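You operate a simulated robot arm through the tools that you are given. There is no shell and no other tool.

Carry out the task below with a simulated two-armed robot. There is one attempt and no reset: what you move stays moved.

JOB
Check the light box's grey cones under DAY light; put the pink-looking one in the long table's red tray.
Fine: leave the other two in the light box; leave the grey knob at DAY, switch the light off and shut the lid. Set down upright: grey cone.
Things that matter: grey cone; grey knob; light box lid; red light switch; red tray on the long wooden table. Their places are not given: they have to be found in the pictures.

Only the result counts: the job must be done as asked and must still hold three seconds after the hand-in. Knocking over, shifting, dropping, spilling or breaking anything else fails it. Lids that push on must go on centred and level and be pressed home; caps that screw on are set level and turned clockwise until they are tight.

ROBOT AND FRAMES
Two 7-joint arms with two-finger parallel grippers on one trunk that stands fixed in place. Base frame: the origin is at the foot of the trunk, x ahead of it, y to its left, z up. Units: m, rad, N and s.
The left shoulder is at [0.07, 0.163, 1.345], the right one opposite. With the tool pointing down near the work surface each hand reaches from about 0.1 to 0.84 m from the base axis, measured 20 degrees to its own side. Payload 3.43 kg a hand.
The TCP of each hand is the grasp point between the finger pads, 0.034 m short of the fingertips. In the tool frame z runs along the fingers and y along their closing line. Largest opening 0.128 m; finger width 0.024, thickness 0.012; the body of the gripper, 0.048 by 0.13 m, starts 0.096 m behind the TCP.
Orientation is that of the tool frame in the base frame, as a unit quaternion [x, y, z, w]. With the fingers straight down and closing along the base's y, the tool's x points along the base's -x, its y along +y and its z along -z.

CONTROLS
- The arms move only by the tool drive_tool. It takes "left_increments", "right_increments" or both (then of equal length, played together; a hand with none holds still); each is a list of rows, each an object (a shift or turn left out is 0, a gripper value left out holds the last) with "translation": the shift along the tool's x, y, z in units of 100 mm (1.0 is 100 mm), a list of three; "rot": the turn, a rotation vector about the tool's x, y, z in units of 45 degrees (1.0 is 45 degrees), a list of three; "fingers": the opening, from 0 (shut) to 1 (fully open). In form: [{"translation": [x, y, z], "rot": [rx, ry, rz], "fingers": fingers}, ...]. A call has 1 to 20 rows; each row is the pose to reach, as a shift and turn from the pose commanded when the call began, along the tool's axes at that moment. A call with a number of a shift or a turn outside -1 to 1 is refused whole. A row lasts 0.2 s, in which the tool goes at most 0.05 m and 0.15 rad; a call with a longer step from one row to the next is refused whole, and so is a gripper value outside its range. A pose out of reach is approached as far as the arm can. The call stops where the force on the tool passes 90 N (or 10 N more than at its start, if that is more) or the arm is blocked; 0.2 s more then pass. The fingers move at their own pace (about 0.153 m/s each) and stop on an object; they squeeze with about 37 N. The grip force told is the motor's: it shows also when the fingers shut on nothing. Time passes only in rows, and 0.2 s behind the last, so rows that repeat a pose let the fingers close. The reply holds the time, the measured pose of the TCP, the force on the tool along the base axes, the opening and the grip force, in the units named above and with some noise, with the torque about the TCP (base axes, N m) and any sound that the robot's microphone picked up.
- Cameras (640 x 400 px; columns grow to the right, rows downward): "scene" is now at [0.1256, -0.0419, 1.5664]; the picture's right is [-0.48, -0.88, 0.00], its down [-0.57, 0.31, -0.76] and it looks along [0.67, -0.37, -0.65] (base axes); focal length 291 px, centre (320, 200). "left" rides on the left gripper at [0.076, 0.011, -0.16] in its tool frame; the picture's right is [-0.15, 0.99, 0.00], its down [-0.88, -0.13, -0.46] and it looks along [-0.45, -0.07, 0.89] (tool axes); focal length 234 px, centre (320, 200). "right" rides on the right gripper at [0.076, -0.011, -0.16] in its tool frame; the picture's right is [0.15, 0.99, 0.00], its down [-0.88, 0.13, -0.46] and it looks along [-0.45, 0.07, 0.89] (tool axes); focal length 234 px, centre (320, 200).
- get_image(camera): a new picture of that camera. It takes no simulated time.
- lift_body(by): slides the trunk up (or, below 0, down) by that many m; the arms and the scene camera ride with it, the base frame stays. It gives what a move gives, with no picture.
- turn_head(pan, tilt): turns the head with the scene camera to pan (to the left, within 1.501 rad either way) and tilt (down, from -0.506 to 1.204), counted from straight ahead of the robot. It gives what a move gives.
- probe_pixels(camera, pixels): for up to 12 pixels [column, row] of the newest picture of that camera ("zoom" is the newest enlarged one), the place [x, y, z] in the base frame of the surface seen there, good to about 0.003 m. It takes no simulated time.
- inspect(camera, box): a new picture of the part [left, top, right, bottom] of that camera's present view, enlarged. It takes no simulated time.
- sign_off(): hands the job in; it is judged then, once.

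Unless the task says otherwise, let go and move clear before handing in.

The tools are called after "Call:" as name(argument=value, ...) on one line, values as JSON. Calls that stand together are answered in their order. drive_tool: Moves the arms, as the interface text tells. Its arguments: {"type":"object","properties":{"left_increments":{"type":"array"},"right_increments":{"type":"array"}},"required":[]} The other tools are called the same way: lift_body (by) moves the trunk up or down; turn_head (pan, tilt) turns the head that bears the scene camera; get_image (camera) takes a picture; probe_pixels (camera, pixels) gives the place of the surface under pixels of a picture; inspect (camera, box) takes an enlarged picture of a part of a camera's view; sign_off () hands the job in.

At the start:

```text
t: 0.0
left_eef_pos: [0.5208, -0.0239, 1.3636]
left_ee_rot: [0.0, 1.0, -0.001, 0.0]
left_contact_force: [-0.7, 0.4, 0.2]
left_wrist_torque: [-0.02, 0.01, -0.01]
left_grip_width: 0.1281
left_gripper_force: 0.0
right_eef_pos: [0.4173, -0.4655, 1.3523]
right_ee_rot: [-0.001, 1.0, -0.001, 0.0]
right_contact_force: [-0.3, -0.2, 0.2]
right_wrist_torque: [-0.01, 0.02, 0.01]
right_grip_width: 0.1281
right_gripper_force: 0.1
trunk travel left (down, up): [-0.825, 0.115]
head pan, tilt (commanded): [-0.501, 0.703]
```

scene: 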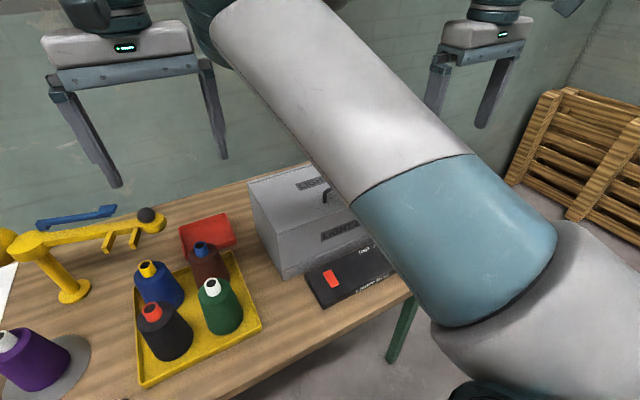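
right: 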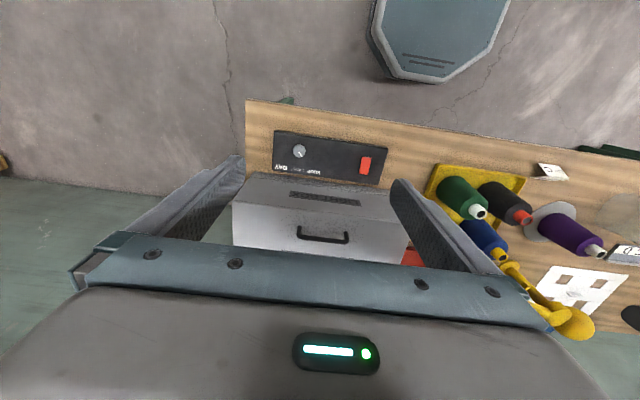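
left: 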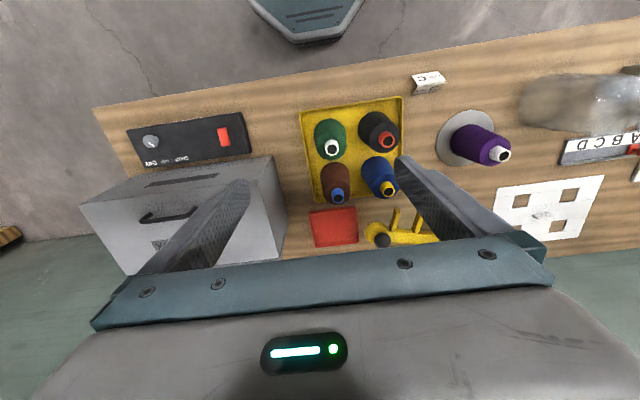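

The pictures show a grey light box with a lid handle (scene ~[330,195]; right [323,237]), a black panel with grey knob (right [299,151]) and red switch (right [365,165]), and a red tray (left [333,227]). I'll enlarge these and measure them.

Call:
inspect(camera="right", box=[220, 90, 440, 270])

Call:
inspect(camera="left", box=[70, 80, 370, 280])

Call:
probe_pixels(camera="left", pixels=[[150, 142], [223, 136], [245, 120], [130, 135], [270, 160], [170, 213], [82, 205], [335, 228], [312, 212], [355, 208], [358, 240], [318, 246]])

Call:
probe_pixels(camera="right", pixels=[[299, 151], [365, 165], [277, 133], [385, 150], [383, 185], [273, 172], [245, 178], [323, 240], [300, 228], [348, 235], [232, 210], [325, 185]])

```text
2.22 times, centred on (330, 180) of right
```

zoom: 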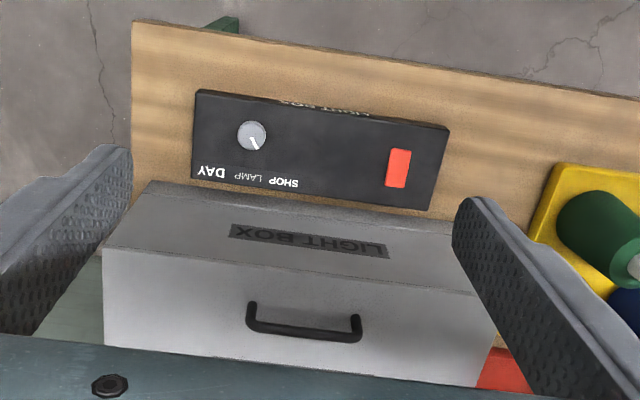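

```text
2.00 times, centred on (220, 180) of left
```

zoom: 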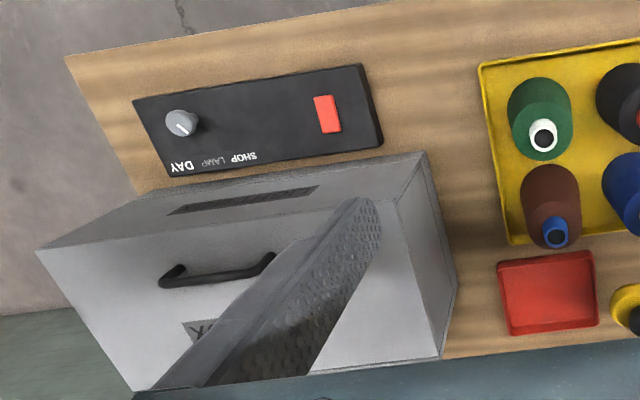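

```text
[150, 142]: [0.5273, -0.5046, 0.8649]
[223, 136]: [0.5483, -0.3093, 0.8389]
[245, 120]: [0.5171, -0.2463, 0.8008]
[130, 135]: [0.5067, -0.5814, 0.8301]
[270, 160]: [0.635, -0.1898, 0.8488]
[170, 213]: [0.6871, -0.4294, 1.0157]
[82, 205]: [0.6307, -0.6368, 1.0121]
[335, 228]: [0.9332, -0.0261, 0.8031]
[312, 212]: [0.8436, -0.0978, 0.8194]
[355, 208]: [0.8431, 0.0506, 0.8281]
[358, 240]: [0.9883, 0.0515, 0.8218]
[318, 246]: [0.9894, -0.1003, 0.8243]
```

```text
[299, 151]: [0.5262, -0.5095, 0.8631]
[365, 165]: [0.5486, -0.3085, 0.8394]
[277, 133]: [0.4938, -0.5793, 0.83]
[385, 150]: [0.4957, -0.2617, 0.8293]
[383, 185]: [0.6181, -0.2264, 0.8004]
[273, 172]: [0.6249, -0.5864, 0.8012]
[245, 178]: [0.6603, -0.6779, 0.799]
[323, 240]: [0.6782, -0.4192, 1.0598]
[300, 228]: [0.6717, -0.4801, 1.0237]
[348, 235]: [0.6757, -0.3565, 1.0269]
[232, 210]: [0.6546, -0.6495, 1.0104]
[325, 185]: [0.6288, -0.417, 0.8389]
```

Probing shows the box front at x≈0.63 and its top (with the handle) at z≈1.01, the panel between box and robot, and the red tray near (0.917,-0.025,0.80). The left forearm blocks the scene camera, so I'll swing the head around to survey.

Call:
turn_head(pan=0.0, tilt=0.6)

Call:
get_image(camera="scene")

Call:
turn_head(pan=0.7, tilt=0.6)

Call:
get_image(camera="scene")

Call:
turn_head(pan=-0.9, tilt=0.6)

Call:
get_image(camera="scene")

```text
t: 0.9
left_eef_pos: [0.5216, -0.0245, 1.3626]
left_ee_rot: [0.0, 1.0, 0.0, 0.001]
left_contact_force: [-0.4, -0.3, 0.5]
left_wrist_torque: [0.02, -0.01, 0.0]
left_grip_width: 0.1279
left_gripper_force: 0.0
right_eef_pos: [0.4181, -0.4667, 1.3516]
right_ee_rot: [-0.001, 1.0, -0.001, -0.001]
right_contact_force: [-0.7, 0.3, -0.1]
right_wrist_torque: [0.04, 0.02, -0.02]
right_grip_width: 0.1281
right_gripper_force: 0.0
trunk travel left (down, up): [-0.825, 0.115]
head pan, tilt (commanded): [0.0, 0.6]
```

```text
taken
```

scene: 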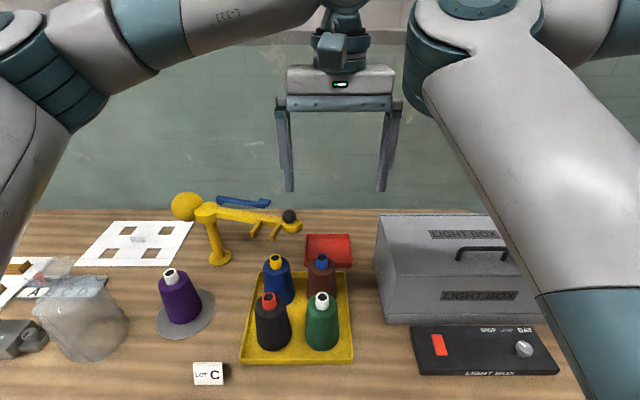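

```text
t: 2.0
left_eef_pos: [0.5199, -0.0231, 1.3622]
left_ee_rot: [0.0, 1.0, 0.0, -0.001]
left_contact_force: [-0.5, -0.3, 0.5]
left_wrist_torque: [-0.01, -0.02, 0.0]
left_grip_width: 0.128
left_gripper_force: 0.0
right_eef_pos: [0.4178, -0.4653, 1.3515]
right_ee_rot: [-0.001, 1.0, -0.001, 0.0]
right_contact_force: [-0.3, -0.7, 0.3]
right_wrist_torque: [-0.03, -0.01, 0.02]
right_grip_width: 0.128
right_gripper_force: 0.0
trunk travel left (down, up): [-0.825, 0.115]
head pan, tilt (commanded): [0.7, 0.6]
```

```text
taken
```

scene: 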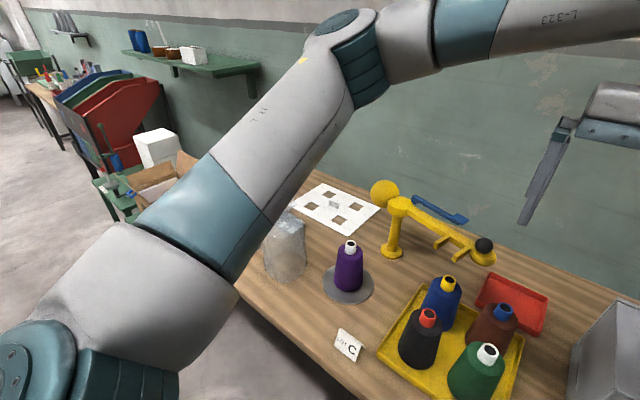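

```text
t: 3.7
left_eef_pos: [0.521, -0.0246, 1.3634]
left_ee_rot: [-0.001, 1.0, 0.0, 0.001]
left_contact_force: [0.1, 0.2, -0.5]
left_wrist_torque: [-0.02, -0.02, -0.01]
left_grip_width: 0.1281
left_gripper_force: 0.2
right_eef_pos: [0.4178, -0.4661, 1.353]
right_ee_rot: [-0.001, 1.0, -0.001, 0.0]
right_contact_force: [-0.3, 0.9, 0.3]
right_wrist_torque: [0.01, -0.04, 0.04]
right_grip_width: 0.1279
right_gripper_force: 0.0
trunk travel left (down, up): [-0.825, 0.115]
head pan, tilt (commanded): [-0.901, 0.6]
```

```text
taken
```

scene: 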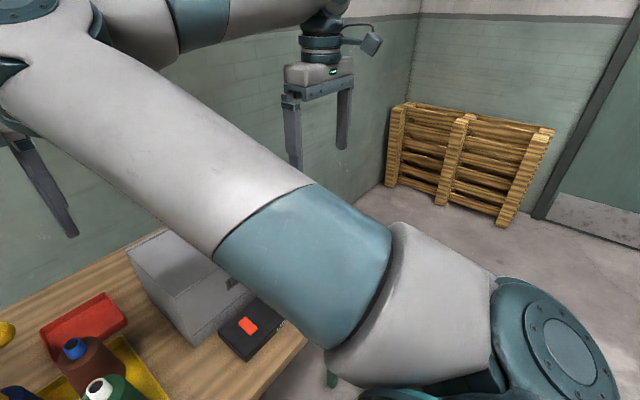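

The survey shows one long table: yarn cones on the yellow tray, the red tray beside the yellow gadget, and the light box at the right end. I'll look straight again and enlarge the box, panel and tray.

Call:
turn_head(pan=-0.15, tilt=0.6)

Call:
inspect(camera="scene", box=[240, 180, 560, 400])

Call:
inspect(camera="left", box=[110, 110, 270, 210])

Call:
inspect(camera="right", box=[265, 120, 395, 200])

```text
t: 4.8
left_eef_pos: [0.5209, -0.0234, 1.3635]
left_ee_rot: [0.0, 1.0, 0.0, 0.0]
left_contact_force: [0.3, -0.3, 0.6]
left_wrist_torque: [-0.01, 0.02, 0.03]
left_grip_width: 0.1283
left_gripper_force: 0.0
right_eef_pos: [0.417, -0.4667, 1.3522]
right_ee_rot: [-0.001, 1.0, 0.0, 0.0]
right_contact_force: [0.1, -0.5, 0.4]
right_wrist_torque: [0.03, 0.01, -0.01]
right_grip_width: 0.1279
right_gripper_force: 0.0
trunk travel left (down, up): [-0.825, 0.115]
head pan, tilt (commanded): [-0.15, 0.6]
```

```text
1.82 times, centred on (400, 290) of scene
```

zoom: 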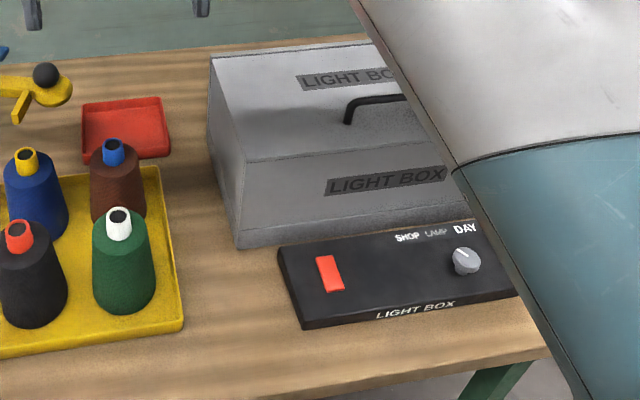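

```text
4.00 times, centred on (190, 160) of left
```

zoom: 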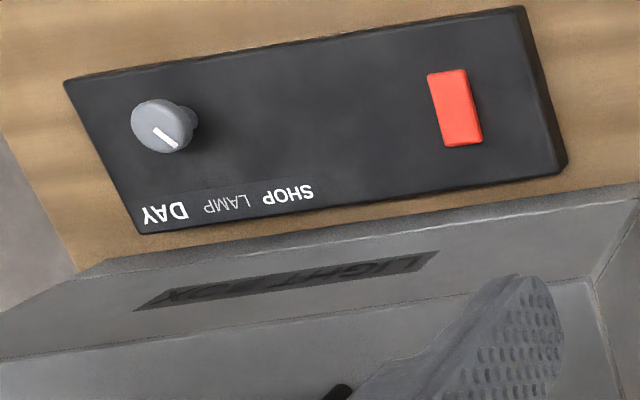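

```text
4.92 times, centred on (330, 160) of right
```

zoom: 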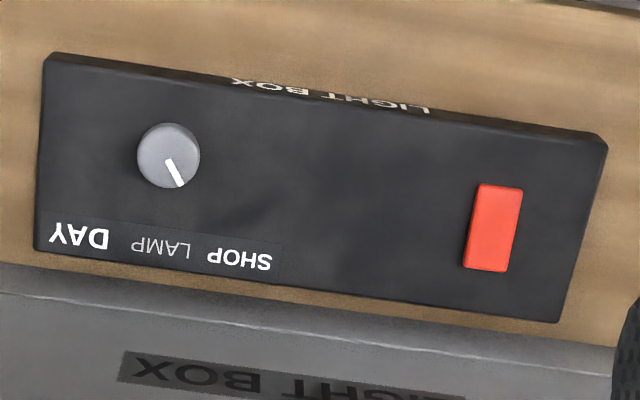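

The knob's white mark points toward SHOP, so the knob must be turned to DAY. I'll measure the knob, its mark and the labels in the zoomed right picture.

Call:
probe_pixels(camera="zoom", pixels=[[168, 155], [168, 163], [182, 183], [79, 235], [160, 248], [240, 262], [140, 150], [198, 160], [168, 127], [495, 228], [485, 190], [480, 265]])

Call:
probe_pixels(camera="scene", pixels=[[405, 210], [420, 240], [345, 212], [363, 300], [430, 230], [440, 227], [425, 218], [395, 275]])

```text
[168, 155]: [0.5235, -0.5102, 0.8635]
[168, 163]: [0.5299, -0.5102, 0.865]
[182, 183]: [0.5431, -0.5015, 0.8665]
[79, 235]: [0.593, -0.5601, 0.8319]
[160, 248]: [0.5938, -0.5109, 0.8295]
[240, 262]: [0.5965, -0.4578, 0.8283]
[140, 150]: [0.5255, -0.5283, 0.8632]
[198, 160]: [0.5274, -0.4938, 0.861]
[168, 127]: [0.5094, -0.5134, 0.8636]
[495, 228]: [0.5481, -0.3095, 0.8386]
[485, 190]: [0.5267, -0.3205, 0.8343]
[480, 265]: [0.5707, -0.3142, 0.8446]
```

```text
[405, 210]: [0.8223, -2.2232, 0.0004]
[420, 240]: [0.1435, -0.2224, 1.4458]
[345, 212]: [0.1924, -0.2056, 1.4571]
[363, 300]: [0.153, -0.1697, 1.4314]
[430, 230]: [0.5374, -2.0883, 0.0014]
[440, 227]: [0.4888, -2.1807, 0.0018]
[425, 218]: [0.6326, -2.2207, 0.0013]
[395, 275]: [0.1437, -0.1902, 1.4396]
```

The knob is at (0.526,-0.511), top z 0.864, with its mark at about +29° (SHOP ≈ +37°, DAY ≈ −36°), so it needs about 65–70° clockwise. The rocker's far end is the high one. I'll lower the trunk a little for reach and start the right hand toward the knob.

Call:
lift_body(by=-0.15)

Call:
drive_tool(right_increments=[{"translation": [-0.3, -0.15, 0.33], "fingers": 0.5}, {"translation": [-0.6, -0.3, 0.66]}, {"translation": [-0.9, -0.45, 0.9]}], left_increments=[{"translation": [0.3, 0.3, 0]}, {"translation": [0.6, 0.6, 0]}, {"translation": [0.9, 0.9, 0]}])

Call:
get_image(camera="scene")

Call:
get_image(camera="right")

```text
t: 6.5
left_eef_pos: [0.5205, -0.0242, 1.2133]
left_ee_rot: [0.0, 1.0, -0.001, 0.001]
left_contact_force: [-0.2, 0.0, 0.1]
left_wrist_torque: [0.01, 0.03, -0.03]
left_grip_width: 0.128
left_gripper_force: 0.1
right_eef_pos: [0.4184, -0.4668, 1.2027]
right_ee_rot: [-0.001, 1.0, -0.001, 0.0]
right_contact_force: [0.9, 0.6, 0.3]
right_wrist_torque: [0.0, -0.02, 0.04]
right_grip_width: 0.128
right_gripper_force: 0.0
trunk travel left (down, up): [-0.675, 0.265]
head pan, tilt (commanded): [-0.15, 0.6]
```

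```text
t: 7.3
left_eef_pos: [0.4312, 0.0658, 1.2127]
left_ee_rot: [-0.001, 1.0, 0.0, 0.0]
left_contact_force: [0.8, 0.5, 0.1]
left_wrist_torque: [-0.02, 0.0, 0.0]
left_grip_width: 0.1278
left_gripper_force: 0.0
right_eef_pos: [0.5091, -0.5112, 1.1127]
right_ee_rot: [0.0, 1.0, -0.001, 0.0]
right_contact_force: [0.1, -0.4, -0.3]
right_wrist_torque: [0.02, 0.01, -0.02]
right_grip_width: 0.064
right_gripper_force: 0.1
trunk travel left (down, up): [-0.675, 0.265]
head pan, tilt (commanded): [-0.15, 0.6]
```

```text
taken
```

scene: 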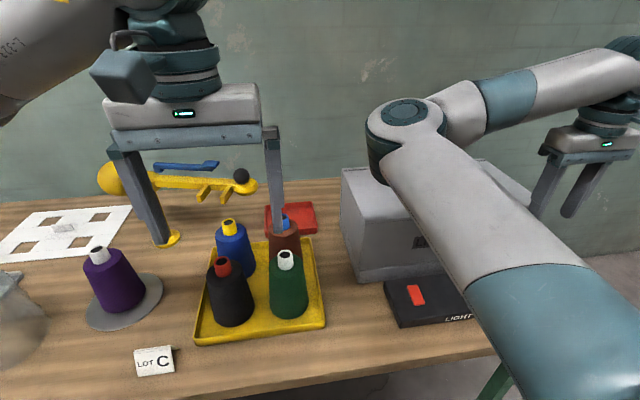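

```text
taken
```

right: 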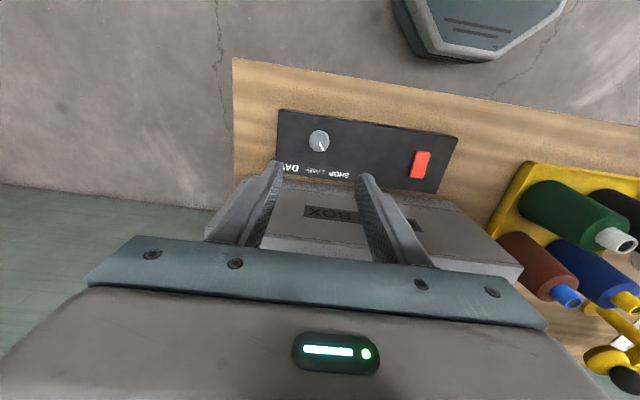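

The right gripper is now above and in front of the box, and the elbow (scene [405,110]) hangs near the box top. I'll check elbow clearance before going lower.

Call:
probe_pixels(camera="scene", pixels=[[405, 110], [375, 165], [400, 195], [440, 180], [300, 245], [286, 258], [285, 220], [228, 230], [240, 178], [305, 208], [350, 270], [345, 175]])

Call:
inspect(camera="right", box=[260, 100, 480, 230])

```text
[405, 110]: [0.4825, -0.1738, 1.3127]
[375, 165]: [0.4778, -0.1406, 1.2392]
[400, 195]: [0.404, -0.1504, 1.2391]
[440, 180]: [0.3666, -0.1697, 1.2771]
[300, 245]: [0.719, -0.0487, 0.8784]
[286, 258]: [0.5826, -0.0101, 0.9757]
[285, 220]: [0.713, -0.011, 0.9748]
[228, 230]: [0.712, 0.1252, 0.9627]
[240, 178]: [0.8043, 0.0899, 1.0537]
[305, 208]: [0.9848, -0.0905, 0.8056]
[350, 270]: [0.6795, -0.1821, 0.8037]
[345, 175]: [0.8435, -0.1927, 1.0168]
```

```text
2.91 times, centred on (370, 165) of right
```

zoom: 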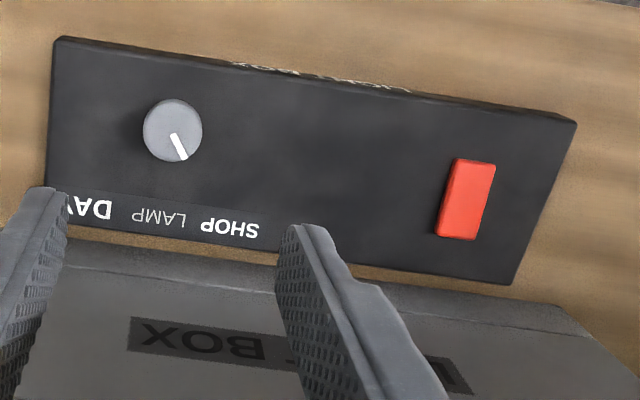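

The elbow sits at z≥1.24, clear of the box. I'll re-measure the knob from this closer view, and continue with the hand above it, turned −30° so there is room to twist clockwise.

Call:
probe_pixels(camera="zoom", pixels=[[144, 130], [202, 131], [173, 102], [172, 159], [172, 130], [174, 137], [184, 156], [95, 208], [160, 216], [230, 228], [468, 170], [462, 225]])

Call:
drive_tool(right_increments=[{"translation": [-0.1, 0.0, 0.4], "rot": [0, 0, -0.19]}, {"translation": [-0.18, 0.0, 0.8], "rot": [0, 0, -0.38]}, {"translation": [-0.18, 0.0, 1.0], "rot": [0, 0, -0.56]}, {"translation": [-0.18, 0.0, 1.0], "rot": [0, 0, -0.67]}])

Call:
get_image(camera="right")

```text
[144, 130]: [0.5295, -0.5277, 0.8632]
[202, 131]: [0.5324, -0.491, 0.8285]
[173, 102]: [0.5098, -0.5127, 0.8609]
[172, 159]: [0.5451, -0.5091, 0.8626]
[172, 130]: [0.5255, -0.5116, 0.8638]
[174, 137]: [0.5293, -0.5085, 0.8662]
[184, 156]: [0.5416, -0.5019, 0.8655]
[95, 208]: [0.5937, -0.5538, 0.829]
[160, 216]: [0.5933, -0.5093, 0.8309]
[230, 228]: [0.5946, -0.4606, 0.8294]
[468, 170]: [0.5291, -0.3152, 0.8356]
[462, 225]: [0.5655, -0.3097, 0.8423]
```

```text
t: 8.3
left_eef_pos: [0.4301, 0.0657, 1.2132]
left_ee_rot: [0.0, 1.0, 0.0, 0.001]
left_contact_force: [0.9, 0.1, 0.1]
left_wrist_torque: [-0.03, -0.01, 0.0]
left_grip_width: 0.128
left_gripper_force: 0.1
right_eef_pos: [0.5261, -0.5111, 1.0115]
right_ee_rot: [-0.262, 0.965, -0.001, 0.0]
right_contact_force: [-0.5, 0.2, 0.8]
right_wrist_torque: [0.0, 0.03, 0.0]
right_grip_width: 0.0638
right_gripper_force: 0.1
trunk travel left (down, up): [-0.675, 0.265]
head pan, tilt (commanded): [-0.15, 0.6]
```

```text
taken
```

right: 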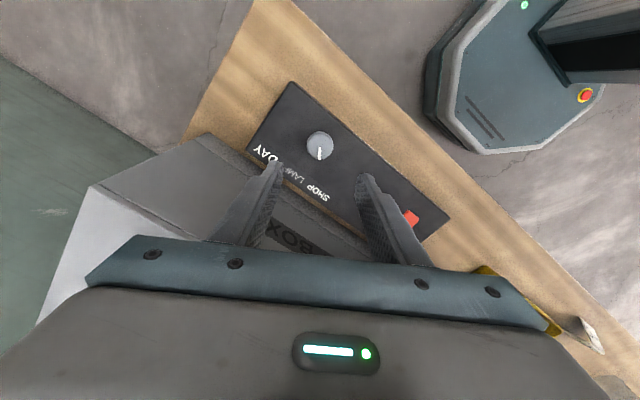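

The hand is at (0.526,-0.511), turned 30° counter-clockwise so its axis lines up with the knob's mark (right [320,152]). I'll go down around the knob with the fingers half open.

Call:
drive_tool(right_increments=[{"translation": [0, 0, 0.45]}, {"translation": [0, 0, 0.8]}, {"translation": [0, 0, 1.0]}])

Call:
drive_tool(right_increments=[{"translation": [0, 0, 0.2]}, {"translation": [0, 0, 0.375]}, {"translation": [0, 0, 0.375]}])

Call:
get_image(camera="right")

```text
t: 9.1
left_eef_pos: [0.4315, 0.066, 1.2126]
left_ee_rot: [0.0, 1.0, 0.0, 0.0]
left_contact_force: [-0.2, -0.5, -0.6]
left_wrist_torque: [0.0, 0.01, 0.03]
left_grip_width: 0.128
left_gripper_force: 0.1
right_eef_pos: [0.5268, -0.5121, 0.9131]
right_ee_rot: [-0.261, 0.965, -0.001, 0.0]
right_contact_force: [0.2, -1.0, 0.1]
right_wrist_torque: [0.01, -0.04, -0.02]
right_grip_width: 0.0638
right_gripper_force: 0.2
trunk travel left (down, up): [-0.675, 0.265]
head pan, tilt (commanded): [-0.15, 0.6]
```

```text
t: 9.9
left_eef_pos: [0.431, 0.065, 1.2132]
left_ee_rot: [0.0, 1.0, 0.0, 0.001]
left_contact_force: [0.4, -0.6, -0.6]
left_wrist_torque: [-0.05, 0.0, -0.03]
left_grip_width: 0.128
left_gripper_force: 0.0
right_eef_pos: [0.5257, -0.511, 0.8744]
right_ee_rot: [-0.261, 0.965, 0.0, 0.0]
right_contact_force: [0.3, -0.5, 0.6]
right_wrist_torque: [-0.02, 0.0, -0.01]
right_grip_width: 0.064
right_gripper_force: 0.1
trunk travel left (down, up): [-0.675, 0.265]
head pan, tilt (commanded): [-0.15, 0.6]
```

```text
taken
```

right: 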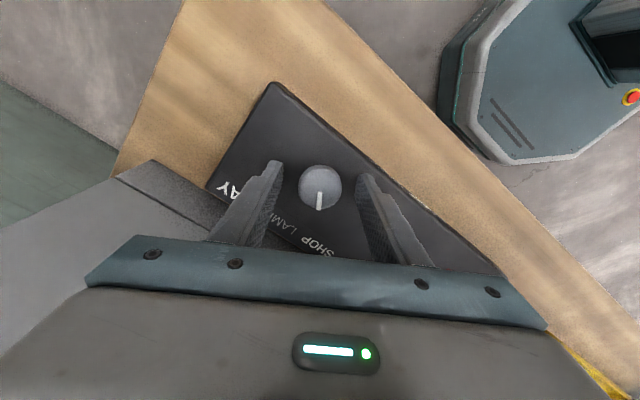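

The knob (right [320,188]) is centred between the fingertips. I'll close on it and begin turning clockwise.

Call:
drive_tool(right_increments=[{"fingers": 0.1}, {"fingers": 0.1}, {"fingers": 0.1}, {"rot": [0, 0, 0.18]}, {"rot": [0, 0, 0.36]}, {"rot": [0, 0, 0.54]}, {"rot": [0, 0, 0.7]}, {"rot": [0, 0, 0.7]}])

Call:
get_image(camera="right")

```text
t: 11.7
left_eef_pos: [0.4302, 0.0673, 1.2126]
left_ee_rot: [0.0, 1.0, -0.001, 0.0]
left_contact_force: [0.2, -0.4, -0.8]
left_wrist_torque: [0.0, -0.02, 0.02]
left_grip_width: 0.128
left_gripper_force: 0.0
right_eef_pos: [0.5258, -0.5099, 0.8754]
right_ee_rot: [0.012, 1.0, -0.001, 0.0]
right_contact_force: [-5.3, 10.5, -1.8]
right_wrist_torque: [0.21, 0.71, 0.04]
right_grip_width: 0.0352
right_gripper_force: 44.6
trunk travel left (down, up): [-0.675, 0.265]
head pan, tilt (commanded): [-0.15, 0.6]
```

```text
taken
```

right: 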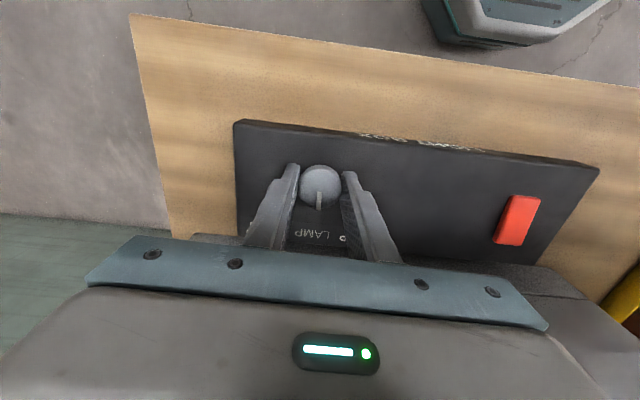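

The mark has followed the fingers and now points at LAMP. I'll keep turning another ~34° to DAY.

Call:
drive_tool(right_increments=[{"rot": [0, 0, 0.18]}, {"rot": [0, 0, 0.36]}, {"rot": [0, 0, 0.54]}, {"rot": [0, 0, 0.7]}, {"rot": [0, 0, 0.75]}, {"rot": [0, 0, 0.75]}])

Call:
get_image(camera="right")

```text
t: 13.1
left_eef_pos: [0.4308, 0.0682, 1.2126]
left_ee_rot: [0.0, 1.0, 0.0, 0.0]
left_contact_force: [-0.4, 0.1, 0.5]
left_wrist_torque: [-0.02, 0.01, -0.01]
left_grip_width: 0.128
left_gripper_force: 0.1
right_eef_pos: [0.526, -0.5097, 0.8753]
right_ee_rot: [0.3, 0.954, 0.001, 0.0]
right_contact_force: [-7.0, 22.9, -11.3]
right_wrist_torque: [0.37, -0.01, 0.04]
right_grip_width: 0.0352
right_gripper_force: 45.0
trunk travel left (down, up): [-0.675, 0.265]
head pan, tilt (commanded): [-0.15, 0.6]
```

```text
taken
```

right: 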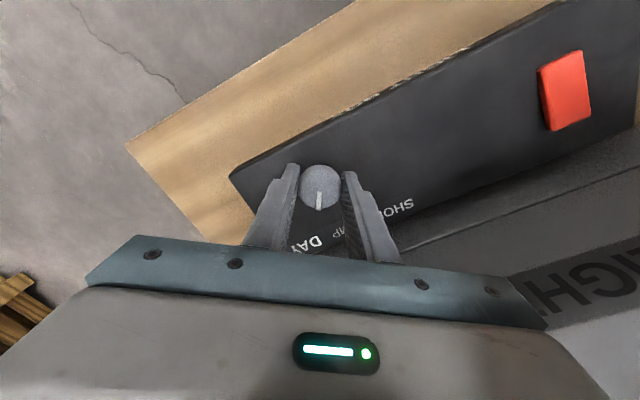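

The mark now points at DAY with the hand at −35°. I'll let go, lift off and check it.

Call:
drive_tool(right_increments=[{"fingers": 0.5}, {"fingers": 0.5}, {"translation": [0, 0, -0.4]}, {"translation": [0, 0, -0.8]}, {"translation": [0, 0, -1.0]}])

Call:
get_image(camera="right")

Call:
inspect(camera="right", box=[220, 60, 440, 260])

```text
t: 14.3
left_eef_pos: [0.4301, 0.0668, 1.2128]
left_ee_rot: [0.0, 1.0, 0.0, 0.0]
left_contact_force: [-0.5, 0.0, -0.4]
left_wrist_torque: [-0.02, 0.0, -0.02]
left_grip_width: 0.1282
left_gripper_force: 0.1
right_eef_pos: [0.5248, -0.5109, 0.9758]
right_ee_rot: [0.3, 0.954, -0.001, 0.001]
right_contact_force: [-0.9, 1.1, -0.7]
right_wrist_torque: [0.01, 0.0, 0.02]
right_grip_width: 0.064
right_gripper_force: 0.2
trunk travel left (down, up): [-0.675, 0.265]
head pan, tilt (commanded): [-0.15, 0.6]
```

```text
taken
```

right: 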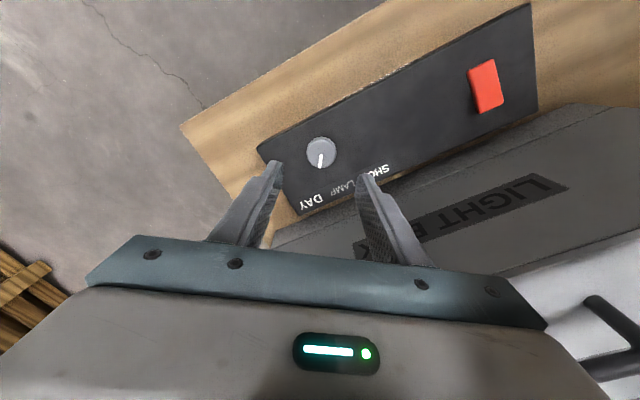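

```text
2.00 times, centred on (330, 160) of right
```

zoom: 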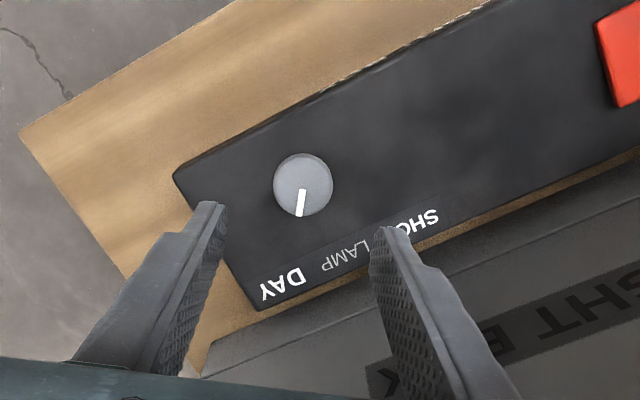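

The enlarged view confirms the mark at DAY. Next I'll straighten the hand, shut the fingers and head for the high far end of the red rocker at about (0.567,-0.312).

Call:
drive_tool(right_increments=[{"translation": [0.15, 0.2, 0], "rot": [0, 0, -0.18], "fingers": 0}, {"translation": [0.3, 0.4, 0], "rot": [0, 0, -0.36]}, {"translation": [0.45, 0.6, 0], "rot": [0, 0, -0.54]}, {"translation": [0.572, 0.82, 0], "rot": [0, 0, -0.72]}, {"translation": [0.572, 0.82, 0], "rot": [0, 0, -0.776]}])

Call:
drive_tool(right_increments=[{"translation": [-0.2, 0.4, 0]}, {"translation": [-0.42, 0.8, 0]}, {"translation": [-0.42, 0.99, 0]}])

Call:
get_image(camera="right")

Call:
inspect(camera="right", box=[220, 60, 440, 260])

```text
t: 15.5
left_eef_pos: [0.43, 0.0655, 1.2128]
left_ee_rot: [0.0, 1.0, 0.001, 0.0]
left_contact_force: [0.3, 0.0, -0.2]
left_wrist_torque: [-0.01, -0.01, 0.03]
left_grip_width: 0.1279
left_gripper_force: 0.1
right_eef_pos: [0.5262, -0.4114, 0.9756]
right_ee_rot: [0.001, 1.0, -0.001, 0.0]
right_contact_force: [-1.0, 0.0, -0.2]
right_wrist_torque: [0.01, -0.04, 0.01]
right_grip_width: 0.0
right_gripper_force: 33.7
trunk travel left (down, up): [-0.675, 0.265]
head pan, tilt (commanded): [-0.15, 0.6]
```

```text
t: 16.3
left_eef_pos: [0.4309, 0.0663, 1.213]
left_ee_rot: [0.0, 1.0, 0.0, 0.0]
left_contact_force: [0.8, 0.1, 0.0]
left_wrist_torque: [0.0, -0.02, 0.0]
left_grip_width: 0.1279
left_gripper_force: 0.0
right_eef_pos: [0.5963, -0.3692, 0.967]
right_ee_rot: [0.002, 1.0, -0.001, 0.0]
right_contact_force: [-0.6, 0.4, -0.4]
right_wrist_torque: [0.02, 0.03, 0.02]
right_grip_width: 0.0
right_gripper_force: 33.7
right hand out of reach, approached as far as the arm can: row 1, 2, 3
trunk travel left (down, up): [-0.675, 0.265]
head pan, tilt (commanded): [-0.15, 0.6]
```

```text
taken
```

right: 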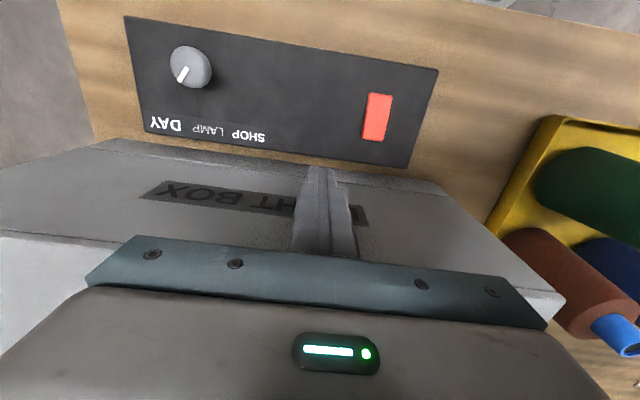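

```text
2.00 times, centred on (330, 160) of right
```

zoom: 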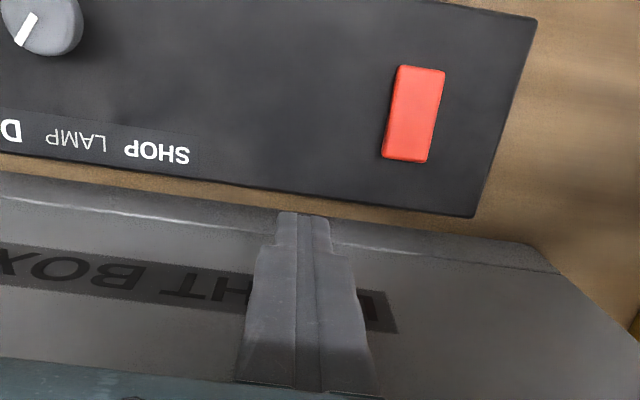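

The hand stopped short at (0.596,-0.369) with an "out of reach" note, so the arm posture is limiting it. I'll look at the posture from the scene camera.

Call:
turn_head(pan=-0.4, tilt=0.5)

Call:
get_image(camera="scene")

Call:
get_image(camera="left")

```text
t: 17.1
left_eef_pos: [0.4303, 0.0665, 1.2124]
left_ee_rot: [-0.001, 1.0, -0.001, 0.001]
left_contact_force: [0.4, -1.5, 0.5]
left_wrist_torque: [-0.02, -0.02, 0.02]
left_grip_width: 0.1281
left_gripper_force: 0.0
right_eef_pos: [0.5966, -0.3702, 0.9667]
right_ee_rot: [0.001, 1.0, 0.0, 0.0]
right_contact_force: [0.3, 0.5, 0.2]
right_wrist_torque: [-0.02, -0.02, 0.03]
right_grip_width: 0.0
right_gripper_force: 33.1
trunk travel left (down, up): [-0.675, 0.265]
head pan, tilt (commanded): [-0.4, 0.499]
```

```text
taken
```

scene: 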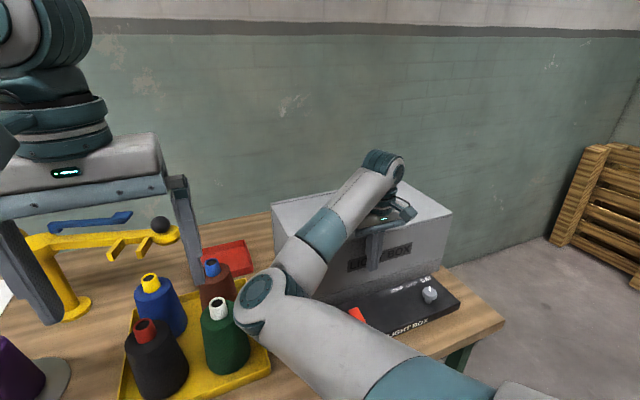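

```text
taken
```

left: 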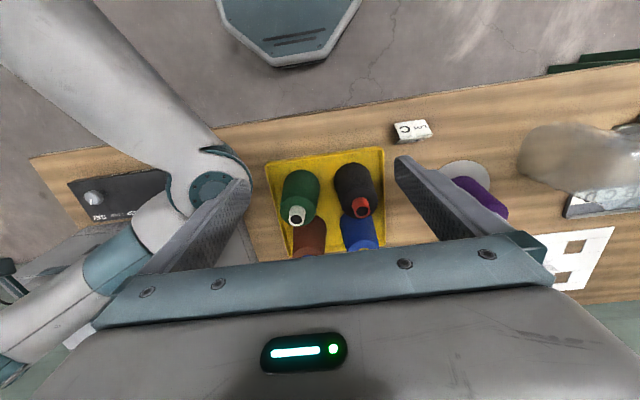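

The right elbow has dropped low and inward, close to the green yarn cone (scene [255,300]). I'll measure that clearance before moving anything.

Call:
probe_pixels(camera="scene", pixels=[[256, 290], [240, 318], [250, 330], [290, 260], [220, 330], [218, 308], [380, 160], [385, 215], [300, 330]])

Call:
probe_pixels(camera="left", pixels=[[210, 190], [245, 180], [215, 150], [297, 215], [300, 185], [160, 210]])

```text
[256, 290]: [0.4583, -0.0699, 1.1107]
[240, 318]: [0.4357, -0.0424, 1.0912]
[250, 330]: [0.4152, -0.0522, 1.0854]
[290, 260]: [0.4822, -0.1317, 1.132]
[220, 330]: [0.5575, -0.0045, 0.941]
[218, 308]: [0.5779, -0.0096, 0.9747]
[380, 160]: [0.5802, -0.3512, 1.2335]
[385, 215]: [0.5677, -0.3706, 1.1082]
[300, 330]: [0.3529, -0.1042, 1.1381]
```

```text
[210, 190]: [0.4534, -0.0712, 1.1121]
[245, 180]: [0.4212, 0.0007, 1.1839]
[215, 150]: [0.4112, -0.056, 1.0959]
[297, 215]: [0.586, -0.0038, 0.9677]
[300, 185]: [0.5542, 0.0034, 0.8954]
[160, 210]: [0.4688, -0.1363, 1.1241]
```

The elbow sits at about (0.45,-0.06,1.05–1.11), only slightly above the green cone's top (z 0.975). I'll raise the trunk again to get the elbow clear and the posture more relaxed.

Call:
lift_body(by=0.15)

Call:
drive_tool(right_increments=[{"translation": [0.2, 0.25, 0]}, {"translation": [0.29, 0.57, 0]}, {"translation": [0.29, 0.57, 0]}])

Call:
get_image(camera="scene")

```text
t: 18.8
left_eef_pos: [0.4314, 0.066, 1.3626]
left_ee_rot: [0.0, 1.0, 0.0, 0.0]
left_contact_force: [-0.3, -0.3, -0.1]
left_wrist_torque: [-0.01, 0.02, -0.01]
left_grip_width: 0.1279
left_gripper_force: 0.0
right_eef_pos: [0.5966, -0.37, 1.1155]
right_ee_rot: [0.001, 1.0, -0.001, 0.0]
right_contact_force: [0.1, -0.6, -0.5]
right_wrist_torque: [0.03, 0.02, 0.04]
right_grip_width: 0.0002
right_gripper_force: 33.0
trunk travel left (down, up): [-0.825, 0.115]
head pan, tilt (commanded): [-0.4, 0.499]
```

```text
t: 19.6
left_eef_pos: [0.4303, 0.0668, 1.3631]
left_ee_rot: [0.0, 1.0, -0.001, 0.0]
left_contact_force: [0.2, -0.7, 0.3]
left_wrist_torque: [-0.06, 0.03, 0.04]
left_grip_width: 0.1278
left_gripper_force: 0.0
right_eef_pos: [0.5925, -0.3711, 1.1091]
right_ee_rot: [0.001, 1.0, -0.001, -0.001]
right_contact_force: [0.1, 0.0, -0.1]
right_wrist_torque: [0.01, -0.01, 0.0]
right_grip_width: 0.0001
right_gripper_force: 32.6
right hand out of reach, approached as far as the arm can: row 1, 2, 3
trunk travel left (down, up): [-0.825, 0.115]
head pan, tilt (commanded): [-0.4, 0.499]
```

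```text
taken
```

scene: 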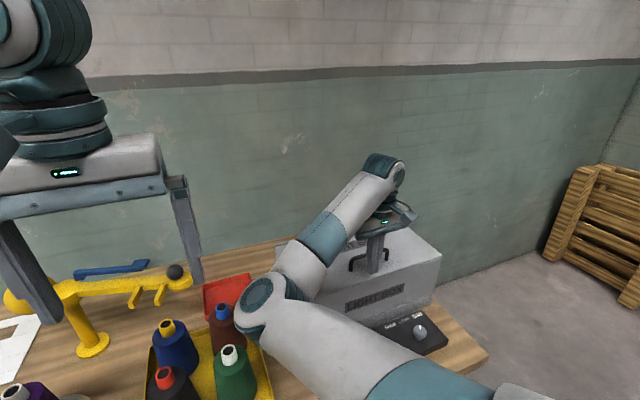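

Still stuck at y≈−0.37, so a joint limit is involved. I'll try yawing the hand clockwise while moving, since the yaw does not matter for pressing.

Call:
drive_tool(right_increments=[{"translation": [0, 0, -0.3], "rot": [0, 0, 0.18]}, {"translation": [0, 0, -0.5], "rot": [0, 0, 0.36]}, {"translation": [0, 0, -0.5], "rot": [0, 0, 0.54]}, {"translation": [0, 0, -0.5], "rot": [0, 0, 0.72]}, {"translation": [0, 0, -0.5], "rot": [0, 0, 0.72]}])

Call:
get_image(camera="scene")

```text
t: 20.8
left_eef_pos: [0.4305, 0.0658, 1.3631]
left_ee_rot: [0.0, 1.0, 0.0, 0.0]
left_contact_force: [-0.1, -0.3, -0.5]
left_wrist_torque: [-0.03, -0.02, -0.01]
left_grip_width: 0.1279
left_gripper_force: 0.0
right_eef_pos: [0.5957, -0.3748, 1.1594]
right_ee_rot: [0.281, 0.96, 0.0, 0.001]
right_contact_force: [0.1, 0.8, 1.0]
right_wrist_torque: [0.02, 0.0, -0.01]
right_grip_width: 0.0
right_gripper_force: 33.4
right hand out of reach, approached as far as the arm can: row 1, 2, 3, 4, 5
trunk travel left (down, up): [-0.825, 0.115]
head pan, tilt (commanded): [-0.4, 0.499]
```

```text
taken
```

scene: 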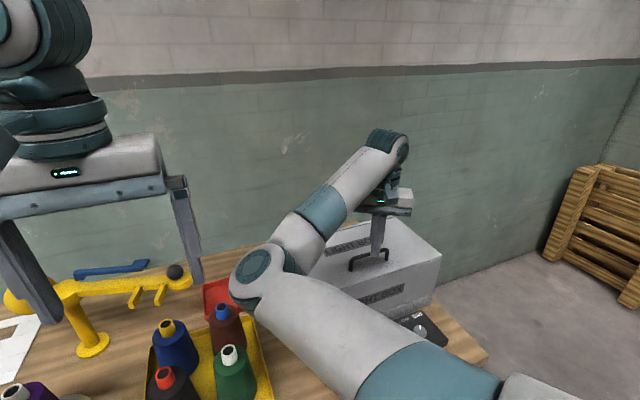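

The arm is again reported short; my commands may be stacking up from the unreached target. I'll back the hand off to the right by 0.1 m and read where it ends up.

Call:
drive_tool(right_increments=[{"translation": [-0.27, -0.42, -0.2]}, {"translation": [-0.54, -0.84, -0.5]}, {"translation": [-0.54, -0.84, -0.5]}])

Call:
get_image(camera="scene")

```text
refused: row 1 steps farther than a row can; nothing moved
```

```text
taken
```

scene: 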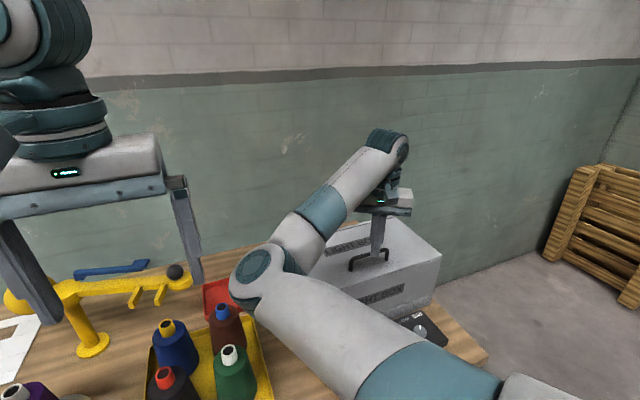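

The row step was slightly over 0.05 m, so nothing moved; I'll send the same retreat with smaller steps.

Call:
drive_tool(right_increments=[{"translation": [-0.2, -0.3, -0.2]}, {"translation": [-0.4, -0.6, -0.4]}, {"translation": [-0.54, -0.84, -0.6]}, {"translation": [-0.54, -0.84, -0.6]}])

Call:
get_image(camera="scene")

```text
t: 21.8
left_eef_pos: [0.4309, 0.0664, 1.3628]
left_ee_rot: [0.0, 1.0, 0.0, -0.001]
left_contact_force: [-0.2, -0.2, -0.2]
left_wrist_torque: [0.01, 0.01, 0.03]
left_grip_width: 0.128
left_gripper_force: 0.1
right_eef_pos: [0.5965, -0.4738, 1.2189]
right_ee_rot: [0.28, 0.96, -0.001, 0.001]
right_contact_force: [-0.2, 0.6, -0.1]
right_wrist_torque: [-0.02, 0.01, 0.0]
right_grip_width: 0.0
right_gripper_force: 32.7
trunk travel left (down, up): [-0.825, 0.115]
head pan, tilt (commanded): [-0.4, 0.499]
```

```text
taken
```

scene: 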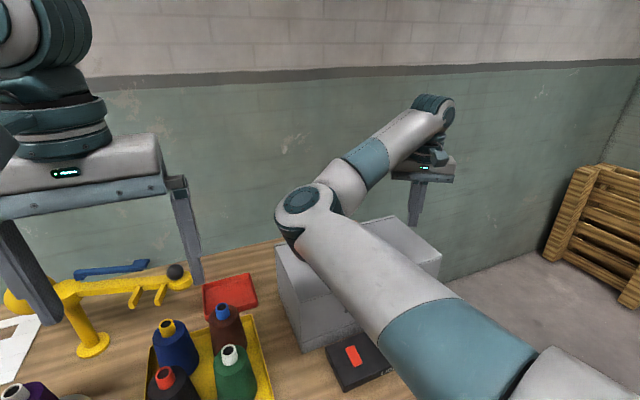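

The hand now tracks well again at (0.597,-0.474). Instead of pushing the wrist further left, I'll undo the yaw and tilt the fingers so they point down and to the left, which lets the tips reach the switch with the wrist staying right.

Call:
drive_tool(right_increments=[{"rot": [0, 0, -0.18]}, {"rot": [0, 0, -0.36]}, {"rot": [0, 0, -0.54]}, {"rot": [0, 0, -0.722]}])

Call:
drive_tool(right_increments=[{"translation": [0.1, 0.2, 0.1], "rot": [-0.17, 0, 0]}, {"translation": [0.2, 0.4, 0.2], "rot": [-0.34, 0, 0]}, {"translation": [0.29, 0.6, 0.4], "rot": [-0.51, 0, 0]}, {"translation": [0.29, 0.8, 0.6], "rot": [-0.667, 0, 0]}])

Call:
get_image(camera="scene")

```text
t: 22.8
left_eef_pos: [0.4315, 0.0649, 1.3625]
left_ee_rot: [-0.001, 1.0, -0.001, 0.0]
left_contact_force: [-0.9, 0.3, -0.3]
left_wrist_torque: [0.01, -0.01, 0.0]
left_grip_width: 0.1282
left_gripper_force: 0.0
right_eef_pos: [0.5973, -0.4732, 1.2187]
right_ee_rot: [0.0, 1.0, -0.001, 0.0]
right_contact_force: [0.2, -0.7, 0.0]
right_wrist_torque: [-0.02, 0.0, 0.0]
right_grip_width: 0.0002
right_gripper_force: 32.3
trunk travel left (down, up): [-0.825, 0.115]
head pan, tilt (commanded): [-0.4, 0.499]
```

```text
t: 23.8
left_eef_pos: [0.432, 0.0663, 1.3633]
left_ee_rot: [0.0, 1.0, 0.001, 0.0]
left_contact_force: [0.0, -0.3, -0.6]
left_wrist_torque: [0.02, 0.01, -0.03]
left_grip_width: 0.1279
left_gripper_force: 0.0
right_eef_pos: [0.5673, -0.3938, 1.1598]
right_ee_rot: [0.0, 0.966, 0.259, 0.0]
right_contact_force: [-0.2, 0.9, 0.6]
right_wrist_torque: [0.06, -0.01, 0.01]
right_grip_width: 0.0001
right_gripper_force: 32.8
trunk travel left (down, up): [-0.825, 0.115]
head pan, tilt (commanded): [-0.4, 0.499]
```

```text
taken
```

scene: 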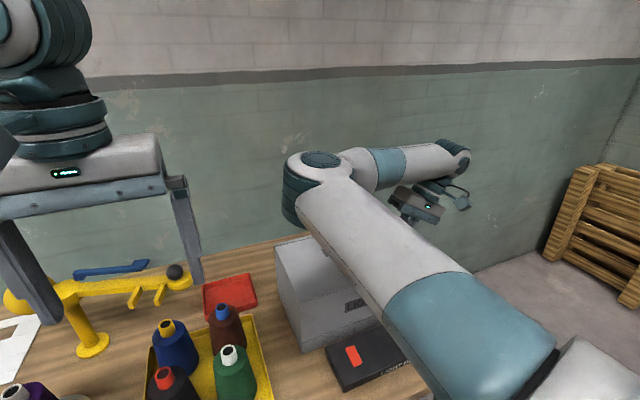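

The tilted posture reaches well: TCP (0.567,-0.394,1.160), elbow high and clear. I'll bring the tips over the rocker's far end and descend to about 0.9 m.

Call:
drive_tool(right_increments=[{"translation": [0, 0.18, 0.45]}, {"translation": [0, 0.36, 0.9]}, {"translation": [0, 0.36, 0.9]}])

Call:
drive_tool(right_increments=[{"translation": [0, -0.24, 0.42]}, {"translation": [0, -0.48, 0.83]}, {"translation": [0, -0.5, 0.866]}])

Call:
drive_tool(right_increments=[{"translation": [0, -0.15, 0.26]}, {"translation": [0, -0.3, 0.52]}, {"translation": [0, -0.4, 0.7]}, {"translation": [0, -0.4, 0.7]}])

Call:
get_image(camera="scene")

Call:
get_image(camera="right")

Call:
get_image(camera="left")

```text
t: 24.6
left_eef_pos: [0.4302, 0.0643, 1.3615]
left_ee_rot: [0.0, 1.0, 0.001, 0.0]
left_contact_force: [0.0, -0.4, 0.0]
left_wrist_torque: [0.03, -0.02, 0.03]
left_grip_width: 0.128
left_gripper_force: 0.1
right_eef_pos: [0.5652, -0.3181, 1.0988]
right_ee_rot: [0.0, 0.966, 0.258, 0.0]
right_contact_force: [-0.3, 0.5, -1.1]
right_wrist_torque: [0.02, 0.0, -0.02]
right_grip_width: 0.0002
right_gripper_force: 32.9
trunk travel left (down, up): [-0.825, 0.115]
head pan, tilt (commanded): [-0.4, 0.499]
```

```text
t: 25.4
left_eef_pos: [0.431, 0.0669, 1.3632]
left_ee_rot: [0.0, 1.0, 0.0, -0.001]
left_contact_force: [0.9, -0.7, 0.4]
left_wrist_torque: [-0.01, -0.02, 0.0]
left_grip_width: 0.1281
left_gripper_force: 0.0
right_eef_pos: [0.567, -0.317, 1.0008]
right_ee_rot: [-0.001, 0.966, 0.258, 0.001]
right_contact_force: [0.6, 0.1, -0.3]
right_wrist_torque: [-0.04, -0.01, -0.02]
right_grip_width: 0.0
right_gripper_force: 33.2
trunk travel left (down, up): [-0.825, 0.115]
head pan, tilt (commanded): [-0.4, 0.499]
```

```text
t: 26.4
left_eef_pos: [0.4307, 0.0664, 1.3632]
left_ee_rot: [0.001, 1.0, 0.0, -0.001]
left_contact_force: [0.1, -0.3, 0.2]
left_wrist_torque: [-0.01, 0.0, -0.01]
left_grip_width: 0.1281
left_gripper_force: 0.1
right_eef_pos: [0.5674, -0.3175, 0.9171]
right_ee_rot: [0.0, 0.966, 0.258, 0.0]
right_contact_force: [0.3, 0.3, 0.2]
right_wrist_torque: [0.01, -0.03, 0.0]
right_grip_width: 0.0
right_gripper_force: 33.2
trunk travel left (down, up): [-0.825, 0.115]
head pan, tilt (commanded): [-0.4, 0.499]
```

```text
taken
```

scene: 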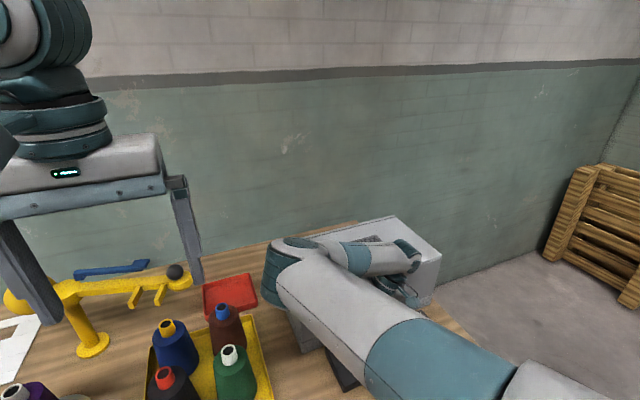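

```text
taken
```

right: 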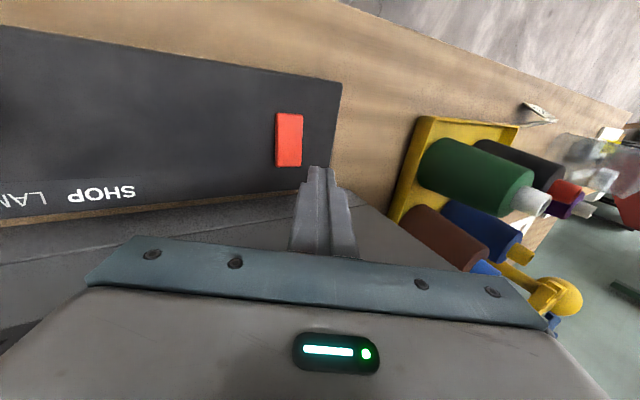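

```text
taken
```

left: 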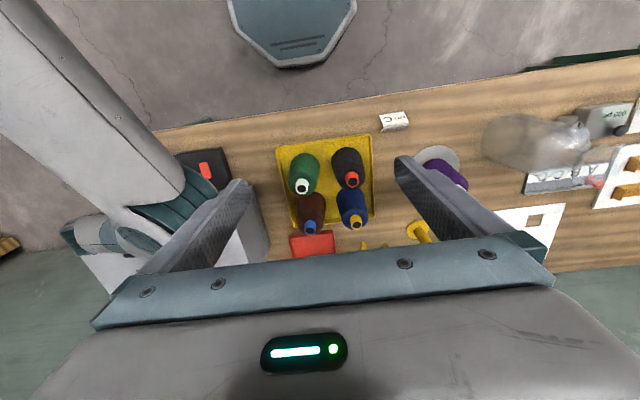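

The tips hover just above the rocker's far end (right [320,165] vs rocker [289,140]). Before the last 4 cm I'll check forearm and elbow clearance from the box and re-measure the rocker.

Call:
probe_pixels(camera="scene", pixels=[[290, 245], [270, 300], [350, 260], [405, 255], [395, 235], [370, 270], [412, 290], [400, 270]])

Call:
probe_pixels(camera="right", pixels=[[289, 118], [289, 140], [290, 162], [278, 140], [300, 140], [318, 170], [340, 195], [200, 230], [270, 215]])

Call:
inspect(camera="right", box=[220, 80, 400, 200])

```text
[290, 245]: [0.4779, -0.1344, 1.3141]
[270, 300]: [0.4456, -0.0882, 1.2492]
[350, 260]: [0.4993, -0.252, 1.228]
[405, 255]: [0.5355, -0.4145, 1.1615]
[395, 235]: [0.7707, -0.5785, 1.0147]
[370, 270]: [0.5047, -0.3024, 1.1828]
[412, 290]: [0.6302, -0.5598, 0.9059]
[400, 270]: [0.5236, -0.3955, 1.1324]
```

```text
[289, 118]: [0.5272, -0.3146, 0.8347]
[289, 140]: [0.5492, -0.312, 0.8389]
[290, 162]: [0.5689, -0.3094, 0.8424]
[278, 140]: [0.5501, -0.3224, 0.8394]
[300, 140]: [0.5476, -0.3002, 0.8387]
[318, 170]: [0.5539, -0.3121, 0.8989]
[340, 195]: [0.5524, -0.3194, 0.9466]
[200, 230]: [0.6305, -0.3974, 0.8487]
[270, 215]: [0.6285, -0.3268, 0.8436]
```

```text
3.33 times, centred on (310, 140) of right
```

zoom: 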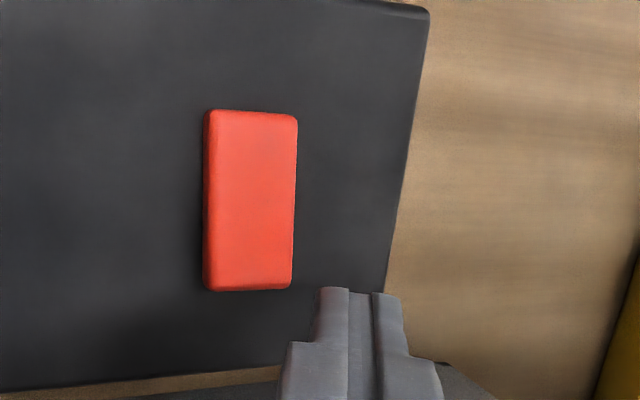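

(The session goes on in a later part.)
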